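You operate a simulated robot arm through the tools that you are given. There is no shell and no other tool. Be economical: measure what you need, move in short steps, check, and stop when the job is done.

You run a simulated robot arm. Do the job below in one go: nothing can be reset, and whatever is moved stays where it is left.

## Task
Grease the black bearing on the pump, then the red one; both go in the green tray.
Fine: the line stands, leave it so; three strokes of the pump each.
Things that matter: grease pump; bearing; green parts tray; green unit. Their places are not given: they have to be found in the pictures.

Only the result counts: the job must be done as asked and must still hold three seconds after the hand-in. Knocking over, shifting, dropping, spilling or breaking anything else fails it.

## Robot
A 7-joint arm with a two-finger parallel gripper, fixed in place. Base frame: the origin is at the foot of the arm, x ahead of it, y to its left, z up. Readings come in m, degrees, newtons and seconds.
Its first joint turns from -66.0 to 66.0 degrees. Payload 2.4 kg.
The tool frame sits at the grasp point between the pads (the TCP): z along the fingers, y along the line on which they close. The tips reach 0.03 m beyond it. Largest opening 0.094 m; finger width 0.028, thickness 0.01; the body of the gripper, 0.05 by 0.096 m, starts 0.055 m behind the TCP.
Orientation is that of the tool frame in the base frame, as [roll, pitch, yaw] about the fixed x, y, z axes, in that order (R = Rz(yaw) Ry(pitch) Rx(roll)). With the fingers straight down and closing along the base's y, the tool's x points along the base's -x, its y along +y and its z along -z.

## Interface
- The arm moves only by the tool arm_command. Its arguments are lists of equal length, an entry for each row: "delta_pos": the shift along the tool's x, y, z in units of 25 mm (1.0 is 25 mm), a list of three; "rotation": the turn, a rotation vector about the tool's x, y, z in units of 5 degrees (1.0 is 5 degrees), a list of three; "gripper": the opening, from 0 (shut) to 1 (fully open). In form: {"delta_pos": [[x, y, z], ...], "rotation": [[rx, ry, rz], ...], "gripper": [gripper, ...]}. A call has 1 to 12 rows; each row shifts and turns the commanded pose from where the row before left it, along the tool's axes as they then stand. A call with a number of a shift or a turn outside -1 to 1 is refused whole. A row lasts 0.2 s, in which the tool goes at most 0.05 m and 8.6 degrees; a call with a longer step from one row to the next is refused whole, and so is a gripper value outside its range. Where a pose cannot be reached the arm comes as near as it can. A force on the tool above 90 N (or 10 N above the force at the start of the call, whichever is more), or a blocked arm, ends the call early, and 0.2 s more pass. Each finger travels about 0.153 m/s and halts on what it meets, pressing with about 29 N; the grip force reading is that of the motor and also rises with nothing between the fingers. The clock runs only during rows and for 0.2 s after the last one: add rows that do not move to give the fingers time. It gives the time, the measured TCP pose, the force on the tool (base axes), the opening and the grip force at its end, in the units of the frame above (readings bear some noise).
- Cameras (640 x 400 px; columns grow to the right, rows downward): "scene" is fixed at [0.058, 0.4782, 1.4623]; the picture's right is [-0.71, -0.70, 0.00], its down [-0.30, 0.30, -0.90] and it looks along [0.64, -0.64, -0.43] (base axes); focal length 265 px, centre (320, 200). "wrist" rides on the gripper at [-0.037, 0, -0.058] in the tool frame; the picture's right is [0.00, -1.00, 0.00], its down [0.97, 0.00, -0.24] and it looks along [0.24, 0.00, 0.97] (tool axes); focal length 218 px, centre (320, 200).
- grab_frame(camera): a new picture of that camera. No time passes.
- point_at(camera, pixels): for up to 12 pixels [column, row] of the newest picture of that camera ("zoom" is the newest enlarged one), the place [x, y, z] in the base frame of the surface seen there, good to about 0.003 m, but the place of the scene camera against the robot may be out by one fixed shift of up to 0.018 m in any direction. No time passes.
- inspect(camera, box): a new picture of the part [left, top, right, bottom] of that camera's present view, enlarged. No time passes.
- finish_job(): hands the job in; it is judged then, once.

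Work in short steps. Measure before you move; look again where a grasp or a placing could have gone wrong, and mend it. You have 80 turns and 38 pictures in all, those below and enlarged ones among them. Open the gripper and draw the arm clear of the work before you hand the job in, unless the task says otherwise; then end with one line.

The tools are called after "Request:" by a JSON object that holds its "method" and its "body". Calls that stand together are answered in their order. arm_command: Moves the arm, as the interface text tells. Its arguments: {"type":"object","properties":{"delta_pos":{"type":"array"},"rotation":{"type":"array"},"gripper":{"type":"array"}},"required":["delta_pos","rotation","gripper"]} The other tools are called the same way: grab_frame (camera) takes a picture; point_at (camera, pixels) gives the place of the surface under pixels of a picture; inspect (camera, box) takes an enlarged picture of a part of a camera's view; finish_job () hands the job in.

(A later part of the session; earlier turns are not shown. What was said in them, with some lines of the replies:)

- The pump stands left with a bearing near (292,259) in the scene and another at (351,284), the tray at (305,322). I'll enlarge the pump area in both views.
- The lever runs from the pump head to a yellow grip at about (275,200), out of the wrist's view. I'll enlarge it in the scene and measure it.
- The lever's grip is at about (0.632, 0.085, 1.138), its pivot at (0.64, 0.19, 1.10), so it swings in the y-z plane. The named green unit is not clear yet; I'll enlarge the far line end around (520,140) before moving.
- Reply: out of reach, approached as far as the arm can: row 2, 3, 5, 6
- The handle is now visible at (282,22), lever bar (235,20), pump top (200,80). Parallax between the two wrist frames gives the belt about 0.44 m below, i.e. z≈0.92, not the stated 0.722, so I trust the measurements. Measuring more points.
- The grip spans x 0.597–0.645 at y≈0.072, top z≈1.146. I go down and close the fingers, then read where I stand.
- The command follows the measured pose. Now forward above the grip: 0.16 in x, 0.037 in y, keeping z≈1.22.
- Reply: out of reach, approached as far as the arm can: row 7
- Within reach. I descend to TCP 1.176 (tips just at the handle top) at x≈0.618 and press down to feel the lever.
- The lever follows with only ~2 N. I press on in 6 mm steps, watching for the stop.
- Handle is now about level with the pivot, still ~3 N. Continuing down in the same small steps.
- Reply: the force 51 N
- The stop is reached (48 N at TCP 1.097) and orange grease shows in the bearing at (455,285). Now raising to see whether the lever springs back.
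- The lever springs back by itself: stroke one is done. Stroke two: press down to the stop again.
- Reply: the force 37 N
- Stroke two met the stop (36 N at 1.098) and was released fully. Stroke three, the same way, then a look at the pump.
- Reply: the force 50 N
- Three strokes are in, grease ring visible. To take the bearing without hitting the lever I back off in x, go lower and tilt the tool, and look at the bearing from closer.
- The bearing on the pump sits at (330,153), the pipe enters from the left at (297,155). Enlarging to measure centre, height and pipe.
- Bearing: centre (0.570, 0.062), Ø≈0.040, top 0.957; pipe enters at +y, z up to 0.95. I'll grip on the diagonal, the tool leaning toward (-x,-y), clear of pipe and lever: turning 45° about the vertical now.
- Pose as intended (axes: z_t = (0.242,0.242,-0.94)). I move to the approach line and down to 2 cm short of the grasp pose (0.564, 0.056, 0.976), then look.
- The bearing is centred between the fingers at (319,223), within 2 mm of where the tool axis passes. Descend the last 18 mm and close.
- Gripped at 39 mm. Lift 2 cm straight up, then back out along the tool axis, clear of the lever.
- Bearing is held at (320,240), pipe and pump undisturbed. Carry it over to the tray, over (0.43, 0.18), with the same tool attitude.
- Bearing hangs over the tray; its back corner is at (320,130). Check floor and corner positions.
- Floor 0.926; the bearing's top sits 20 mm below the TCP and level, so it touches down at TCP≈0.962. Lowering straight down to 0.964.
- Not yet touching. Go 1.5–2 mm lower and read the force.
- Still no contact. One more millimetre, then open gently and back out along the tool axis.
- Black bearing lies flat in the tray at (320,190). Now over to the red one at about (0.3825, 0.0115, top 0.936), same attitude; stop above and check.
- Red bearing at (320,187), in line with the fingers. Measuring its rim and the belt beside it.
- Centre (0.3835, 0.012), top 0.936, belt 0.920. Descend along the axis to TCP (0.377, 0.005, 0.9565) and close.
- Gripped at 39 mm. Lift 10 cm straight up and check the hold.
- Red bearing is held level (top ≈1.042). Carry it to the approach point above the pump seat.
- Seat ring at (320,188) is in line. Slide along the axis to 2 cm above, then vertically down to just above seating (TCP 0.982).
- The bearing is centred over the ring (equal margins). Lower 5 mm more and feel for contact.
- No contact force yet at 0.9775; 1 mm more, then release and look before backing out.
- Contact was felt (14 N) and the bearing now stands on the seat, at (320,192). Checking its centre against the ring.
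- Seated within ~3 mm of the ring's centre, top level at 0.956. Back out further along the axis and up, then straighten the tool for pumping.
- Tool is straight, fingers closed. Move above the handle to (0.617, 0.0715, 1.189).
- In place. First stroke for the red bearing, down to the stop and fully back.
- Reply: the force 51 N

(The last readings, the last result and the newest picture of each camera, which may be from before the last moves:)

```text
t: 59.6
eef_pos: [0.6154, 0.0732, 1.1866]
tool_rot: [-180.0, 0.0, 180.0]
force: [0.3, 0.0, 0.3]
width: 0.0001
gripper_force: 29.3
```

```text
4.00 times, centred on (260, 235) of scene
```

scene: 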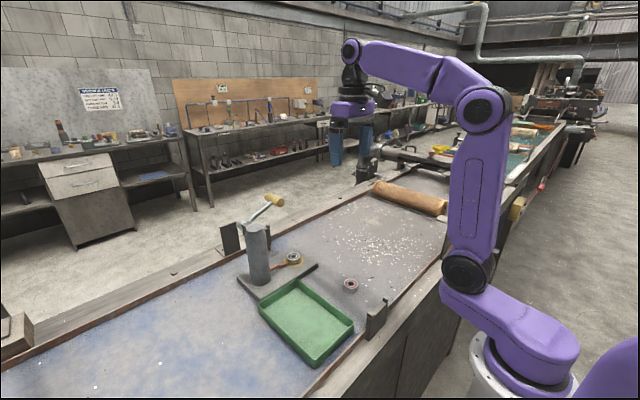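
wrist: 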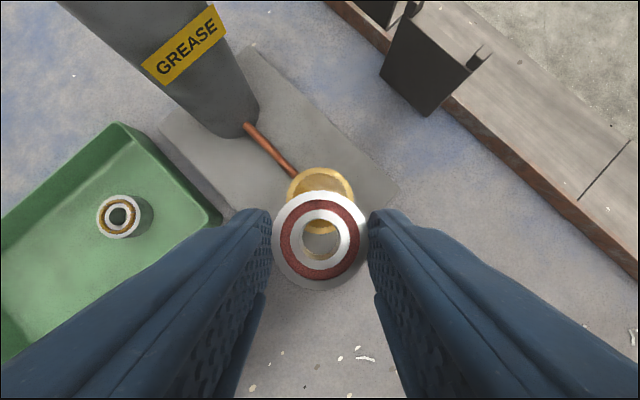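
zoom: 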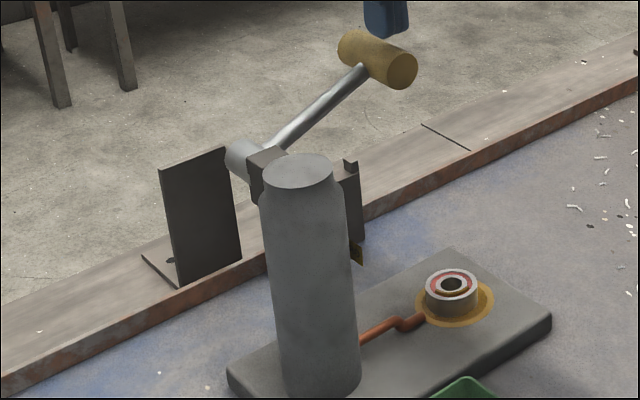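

Grease is showing in the red bearing after one stroke. Second stroke.

Request:
{"method": "arm_command", "body": {"delta_pos": [[0, 0, 0.5], [0, 0, 0.5], [0, 0, 0.5], [0, 0, 0.5], [0, 0, 0.5], [0, 0, 0.5], [0, 0, 0.5], [0, 0, 0.35], [0, 0, 0], [0, 0, 0]], "rotation": [[0, 0, 0], [0, 0, 0], [0, 0, 0], [0, 0, 0], [0, 0, 0], [0, 0, 0], [0, 0, 0], [0, 0, 0], [0, 0, 0], [0, 0, 0]], "gripper": [0, 0, 0, 0, 0, 0, 0, 0, 0, 0]}}

Request:
{"method": "arm_command", "body": {"delta_pos": [[0, 0, -0.7], [0, 0, -0.8], [0, 0, -0.8], [0, 0, -0.8], [0, 0, -0.7], [0, 0, 0], [0, 0, 0]], "rotation": [[0, 0, 0], [0, 0, 0], [0, 0, 0], [0, 0, 0], [0, 0, 0], [0, 0, 0], [0, 0, 0]], "gripper": [0, 0, 0, 0, 0, 0, 0]}}

```text
t: 61.8
eef_pos: [0.6156, 0.0735, 1.0966]
tool_rot: [179.8, 0.7, 179.9]
force: [-13.4, 4.9, 49.1]
width: 0.0002
gripper_force: 28.6
```

```text
t: 63.4
eef_pos: [0.6152, 0.0713, 1.1847]
tool_rot: [-180.0, 0.0, 180.0]
force: [-0.2, 0.5, 0.1]
width: 0.0
gripper_force: 28.9
```

Stop reached (49 N) and released. Third and last stroke, then a look.

Request:
{"method": "arm_command", "body": {"delta_pos": [[0, 0, 0.5], [0, 0, 0.5], [0, 0, 0.5], [0, 0, 0.5], [0, 0, 0.5], [0, 0, 0.5], [0, 0, 0.5], [0, 0, 0.3], [0, 0, 0], [0, 0, 0]], "rotation": [[0, 0, 0], [0, 0, 0], [0, 0, 0], [0, 0, 0], [0, 0, 0], [0, 0, 0], [0, 0, 0], [0, 0, 0], [0, 0, 0], [0, 0, 0]], "gripper": [0, 0, 0, 0, 0, 0, 0, 0, 0, 0]}}

Request:
{"method": "arm_command", "body": {"delta_pos": [[0, 0, -0.7], [0, 0, -0.8], [0, 0, -0.8], [0, 0, -0.8], [0, 0, -0.7], [0, 0, 0], [0, 0, 0]], "rotation": [[0, 0, 0], [0, 0, 0], [0, 0, 0], [0, 0, 0], [0, 0, 0], [0, 0, 0], [0, 0, 0]], "gripper": [0, 0, 0, 0, 0, 0, 0]}}

Request:
{"method": "inspect", "body": {"camera": "scene", "box": [210, 185, 310, 285]}}

```text
t: 65.6
eef_pos: [0.6148, 0.0744, 1.0975]
tool_rot: [179.7, 0.6, -180.0]
force: [-17.2, 6.1, 56.7]
width: 0.0
gripper_force: 28.9
```

```text
t: 67.2
eef_pos: [0.6152, 0.0724, 1.186]
tool_rot: [-180.0, 0.1, 180.0]
force: [0.0, -0.5, -0.6]
width: 0.0
gripper_force: 28.9
```

```text
4.00 times, centred on (260, 235) of scene
```

zoom: 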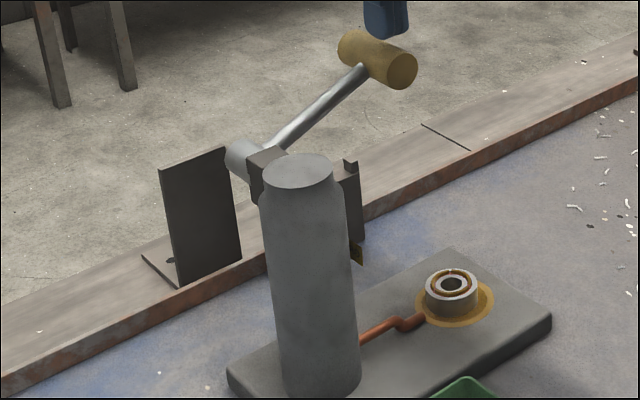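

Red bearing's ring is now full of grease, lever back up. Back off as before, tilt 20° and turn 45°.

Request:
{"method": "arm_command", "body": {"delta_pos": [[0, 0, -0.3], [1, 0, 0], [1, 0, 0], [1, 0, 0], [1, 0, 0], [1, 0, 0], [0.5, 0, 0], [0, 0, 1], [0, 0, 1], [0, 0, 1], [0, 0, 0.6], [0, 0, 0]], "rotation": [[0, 0, 0], [0, 0, 0], [0, 0, 0], [0, 0, 0], [0, 0, 0], [0, 0, 0], [0, 0, 0], [0, -1, 0], [0, -1, 0], [0, -1, 0], [0, -1, 0], [0, 0, 0]], "gripper": [0, 0, 0, 0, 0, 0, 0, 0.3, 0.65, 0.65, 0.65, 0.65]}}

Request:
{"method": "arm_command", "body": {"delta_pos": [[0, 0, 0], [0, 0, 0], [0, 0, 0], [0, 0, 0], [0, 0, 0], [0, 0, 0], [0, 0, 0], [0, 0, 0], [0, 0, 0], [0, 0, 0]], "rotation": [[-0.342, 0, -0.94], [-0.342, 0, -0.94], [-0.342, 0, -0.94], [-0.342, 0, -0.94], [-0.342, 0, -0.94], [-0.342, 0, -0.94], [-0.342, 0, -0.94], [-0.342, 0, -0.94], [-0.342, 0, -0.94], [0, 0, 0]], "gripper": [0.65, 0.65, 0.65, 0.65, 0.65, 0.65, 0.65, 0.65, 0.65, 0.65]}}

```text
t: 69.8
eef_pos: [0.4893, 0.0734, 1.1036]
tool_rot: [-180.0, 20.0, -180.0]
force: [0.1, 0.2, 0.0]
width: 0.0609
gripper_force: 0.0
```

```text
t: 72.0
eef_pos: [0.4897, 0.0731, 1.103]
tool_rot: [-179.9, 20.1, -135.1]
force: [0.0, 0.0, -0.4]
width: 0.0611
gripper_force: 0.1
```

Attitude reached. To the approach line and down to 2 cm short of the grasp pose (0.5655, 0.0565, 0.979), with a look.

Request:
{"method": "arm_command", "body": {"delta_pos": [[0.031, -0.653, 0.308], [0.031, -0.653, 0.308], [0.031, -0.653, 0.308], [0.031, -0.653, 0.308], [0, 0, 0.8], [0, 0, 0.8], [0, 0, 0.8], [0, 0, 0.8], [0, 0, 0]], "rotation": [[0, 0, 0], [0, 0, 0], [0, 0, 0], [0, 0, 0], [0, 0, 0], [0, 0, 0], [0, 0, 0], [0, 0, 0], [0, 0, 0]], "gripper": [0.65, 0.65, 0.65, 0.65, 0.65, 0.65, 0.65, 0.65, 0.65]}}

Request:
{"method": "grab_frame", "body": {"camera": "wrist"}}

```text
t: 74.0
eef_pos: [0.5596, 0.0512, 1.0005]
tool_rot: [180.0, 20.0, -135.0]
force: [-0.1, -0.7, 0.3]
width: 0.0611
gripper_force: 0.0
```

```text
9 pictures are left
```

wrist: 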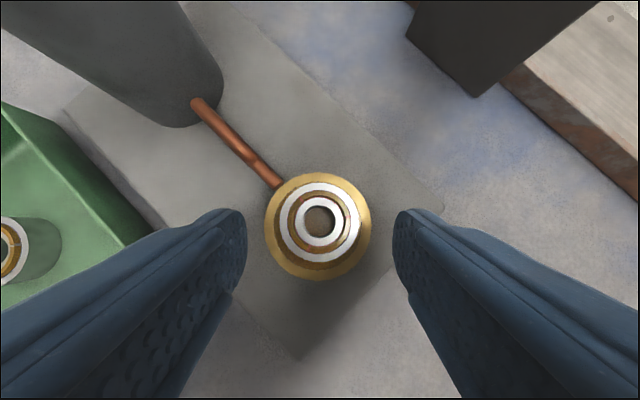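

Centred at (319,222). Descend 22 mm along the axis and close.

Request:
{"method": "arm_command", "body": {"delta_pos": [[-0.02, 0, 0.46], [-0.02, 0, 0.45], [0, 0, 0], [0, 0, 0], [0, 0, 0], [0, 0, 0]], "rotation": [[0, 0, 0], [0, 0, 0], [0, 0, 0], [0, 0, 0], [0, 0, 0], [0, 0, 0]], "gripper": [0.65, 0.65, 0.65, 0.3, 0.3, 0.3]}}

Request:
{"method": "arm_command", "body": {"delta_pos": [[-0.137, 0, -0.376], [-0.137, 0, -0.376], [0, 0, -0.6], [0, 0, -0.6], [0, 0, -0.6], [0, 0, -0.6], [0, 0, -0.6], [0, 0, 0]], "rotation": [[0, 0, 0], [0, 0, 0], [0, 0, 0], [0, 0, 0], [0, 0, 0], [0, 0, 0], [0, 0, 0], [0, 0, 0]], "gripper": [0.3, 0.3, 0.3, 0.3, 0.3, 0.3, 0.3, 0.3]}}

```text
t: 75.4
eef_pos: [0.5665, 0.0565, 0.9777]
tool_rot: [-179.9, 20.1, -135.0]
force: [-0.2, 0.1, -1.0]
width: 0.0389
gripper_force: 29.2
```

```text
t: 77.2
eef_pos: [0.5483, 0.039, 1.0669]
tool_rot: [180.0, 19.9, -135.0]
force: [-0.5, 0.4, -0.8]
width: 0.0387
gripper_force: 29.2
```

Held at 39 mm and lifted. Carry it over the near half of the tray, above (0.345, 0.18).

Request:
{"method": "arm_command", "body": {"delta_pos": [[0.199, 0.88, -0.026], [0.199, 0.88, -0.026], [0.199, 0.88, -0.026], [0.199, 0.88, -0.026], [0.199, 0.88, -0.026], [0.199, 0.88, -0.026], [0.199, 0.88, -0.026], [0.199, 0.88, -0.026], [0.199, 0.88, -0.026], [0.199, 0.88, -0.026], [0.199, 0.88, -0.026], [0, 0, 0]], "rotation": [[0, 0, 0], [0, 0, 0], [0, 0, 0], [0, 0, 0], [0, 0, 0], [0, 0, 0], [0, 0, 0], [0, 0, 0], [0, 0, 0], [0, 0, 0], [0, 0, 0], [0, 0, 0]], "gripper": [0.3, 0.3, 0.3, 0.3, 0.3, 0.3, 0.3, 0.3, 0.3, 0.3, 0.3, 0.3]}}

Request:
{"method": "grab_frame", "body": {"camera": "wrist"}}

Request:
{"method": "point_at", "body": {"camera": "wrist", "pixels": [[320, 203], [320, 282], [320, 240], [320, 170]]}}

```text
t: 79.8
eef_pos: [0.3376, 0.1724, 1.0576]
tool_rot: [-180.0, 20.0, -134.9]
force: [0.8, -0.2, -0.8]
width: 0.0389
gripper_force: 29.3
```

```text
8 pictures are left
```

wrist: 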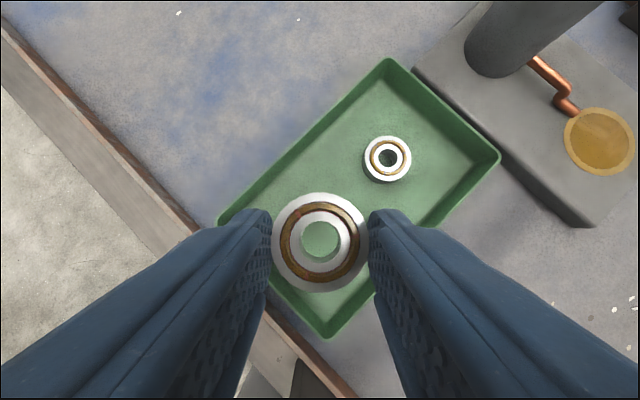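

```text
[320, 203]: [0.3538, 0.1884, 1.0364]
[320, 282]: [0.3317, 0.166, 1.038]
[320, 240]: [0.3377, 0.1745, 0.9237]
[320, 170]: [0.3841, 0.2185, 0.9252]
```

Clear space below, black bearing at (388,158) well aside. Lower straight down to TCP ≈0.963.

Request:
{"method": "arm_command", "body": {"delta_pos": [[0.274, 0, 0.752], [0.274, 0, 0.752], [0.274, 0, 0.752], [0.274, 0, 0.752], [0.1, 0, 0.275], [0.1, 0, 0.275], [0, 0, 0]], "rotation": [[0, 0, 0], [0, 0, 0], [0, 0, 0], [0, 0, 0], [0, 0, 0], [0, 0, 0], [0, 0, 0]], "gripper": [0.3, 0.3, 0.3, 0.3, 0.3, 0.3, 0.3]}}

Request:
{"method": "arm_command", "body": {"delta_pos": [[0.014, 0, 0.04], [0.014, 0, 0.04], [0, 0, 0]], "rotation": [[0, 0, 0], [0, 0, 0], [0, 0, 0]], "gripper": [0.3, 0.3, 0.3]}}

```text
t: 81.4
eef_pos: [0.3384, 0.1721, 0.9616]
tool_rot: [-179.9, 20.1, -135.1]
force: [-3.6, -2.4, 12.8]
width: 0.0388
gripper_force: 29.2
```

```text
t: 82.2
eef_pos: [0.3397, 0.1719, 0.9592]
tool_rot: [180.0, 20.2, -134.9]
force: [1.0, -2.0, 16.6]
width: 0.0389
gripper_force: 29.5
```

Contact (about 15 N): it stands on the tray floor. Open, back out along the axis, then rise and look.

Request:
{"method": "arm_command", "body": {"delta_pos": [[-0.014, 0, -0.04], [0, 0, 0], [0, 0, 0], [0, 0, 0]], "rotation": [[0, 0, 0], [0, 0, 0], [0, 0, 0], [0, 0, 0]], "gripper": [0.3, 0.5, 0.6, 0.6]}}

Request:
{"method": "arm_command", "body": {"delta_pos": [[0, 0, -0.4], [0, 0, -0.8], [0, 0, -0.8], [-0.342, 0, -0.94], [-0.342, 0, -0.94], [-0.342, 0, -0.94], [-0.342, 0, -0.94], [-0.342, 0, -0.94], [0, 0, 0]], "rotation": [[0, 0, 0], [0, 0, 0], [0, 0, 0], [0, 0, 0], [0, 0, 0], [0, 0, 0], [0, 0, 0], [0, 0, 0], [0, 0, 0]], "gripper": [0.6, 0.6, 0.6, 0.7, 0.8, 0.9, 1, 1, 1]}}

Request:
{"method": "grab_frame", "body": {"camera": "wrist"}}

Request:
{"method": "grab_frame", "body": {"camera": "scene"}}

```text
t: 83.2
eef_pos: [0.3389, 0.1711, 0.9613]
tool_rot: [-180.0, 20.0, -135.0]
force: [-0.1, -0.7, 0.6]
width: 0.0562
gripper_force: 0.1
```

```text
t: 85.2
eef_pos: [0.3252, 0.1582, 1.1318]
tool_rot: [180.0, 20.0, -134.9]
force: [0.1, -0.4, -0.1]
width: 0.094
gripper_force: 0.0
```

```text
7 pictures are left
```

wrist: 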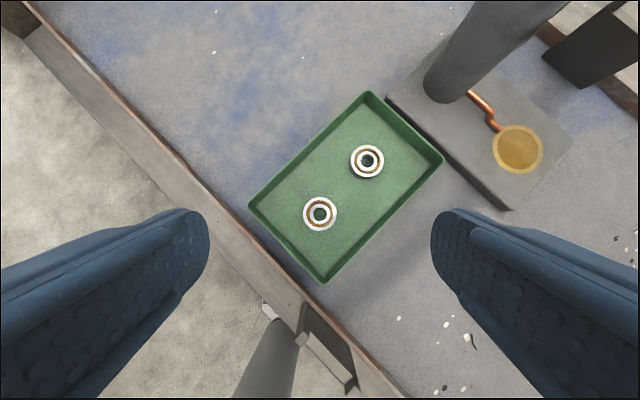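

```text
6 pictures are left
```

scene: 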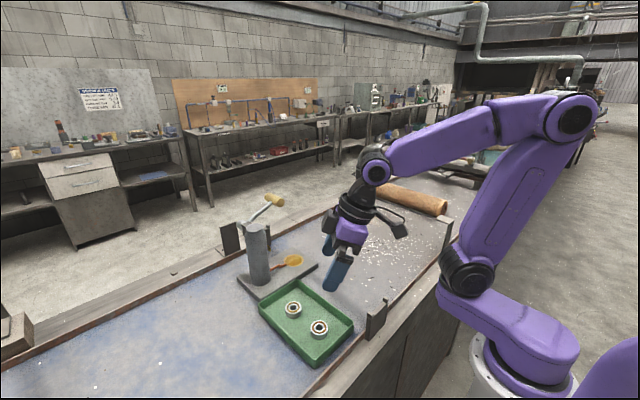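

Both bearings lie flat in the tray, pump and tray unmoved, lever up. Raise the arm a bit further clear, then hand in.

Request:
{"method": "arm_command", "body": {"delta_pos": [[-0.342, 0, -0.94], [-0.342, 0, -0.94], [-0.342, 0, -0.94], [0, 0, 0]], "rotation": [[0, 0, 0], [0, 0, 0], [0, 0, 0], [0, 0, 0]], "gripper": [1, 1, 1, 1]}}

Request:
{"method": "finish_job", "body": {}}

```text
t: 86.2
eef_pos: [0.3271, 0.1603, 1.2073]
tool_rot: [180.0, 20.1, -135.0]
force: [0.1, -1.0, -0.1]
width: 0.0939
gripper_force: 0.1
```

```text
The job is handed in.
```

I greased the black bearing and then the red one with three full pump strokes each; both lie flat in the green tray, the line was left standing, and the job is handed in.
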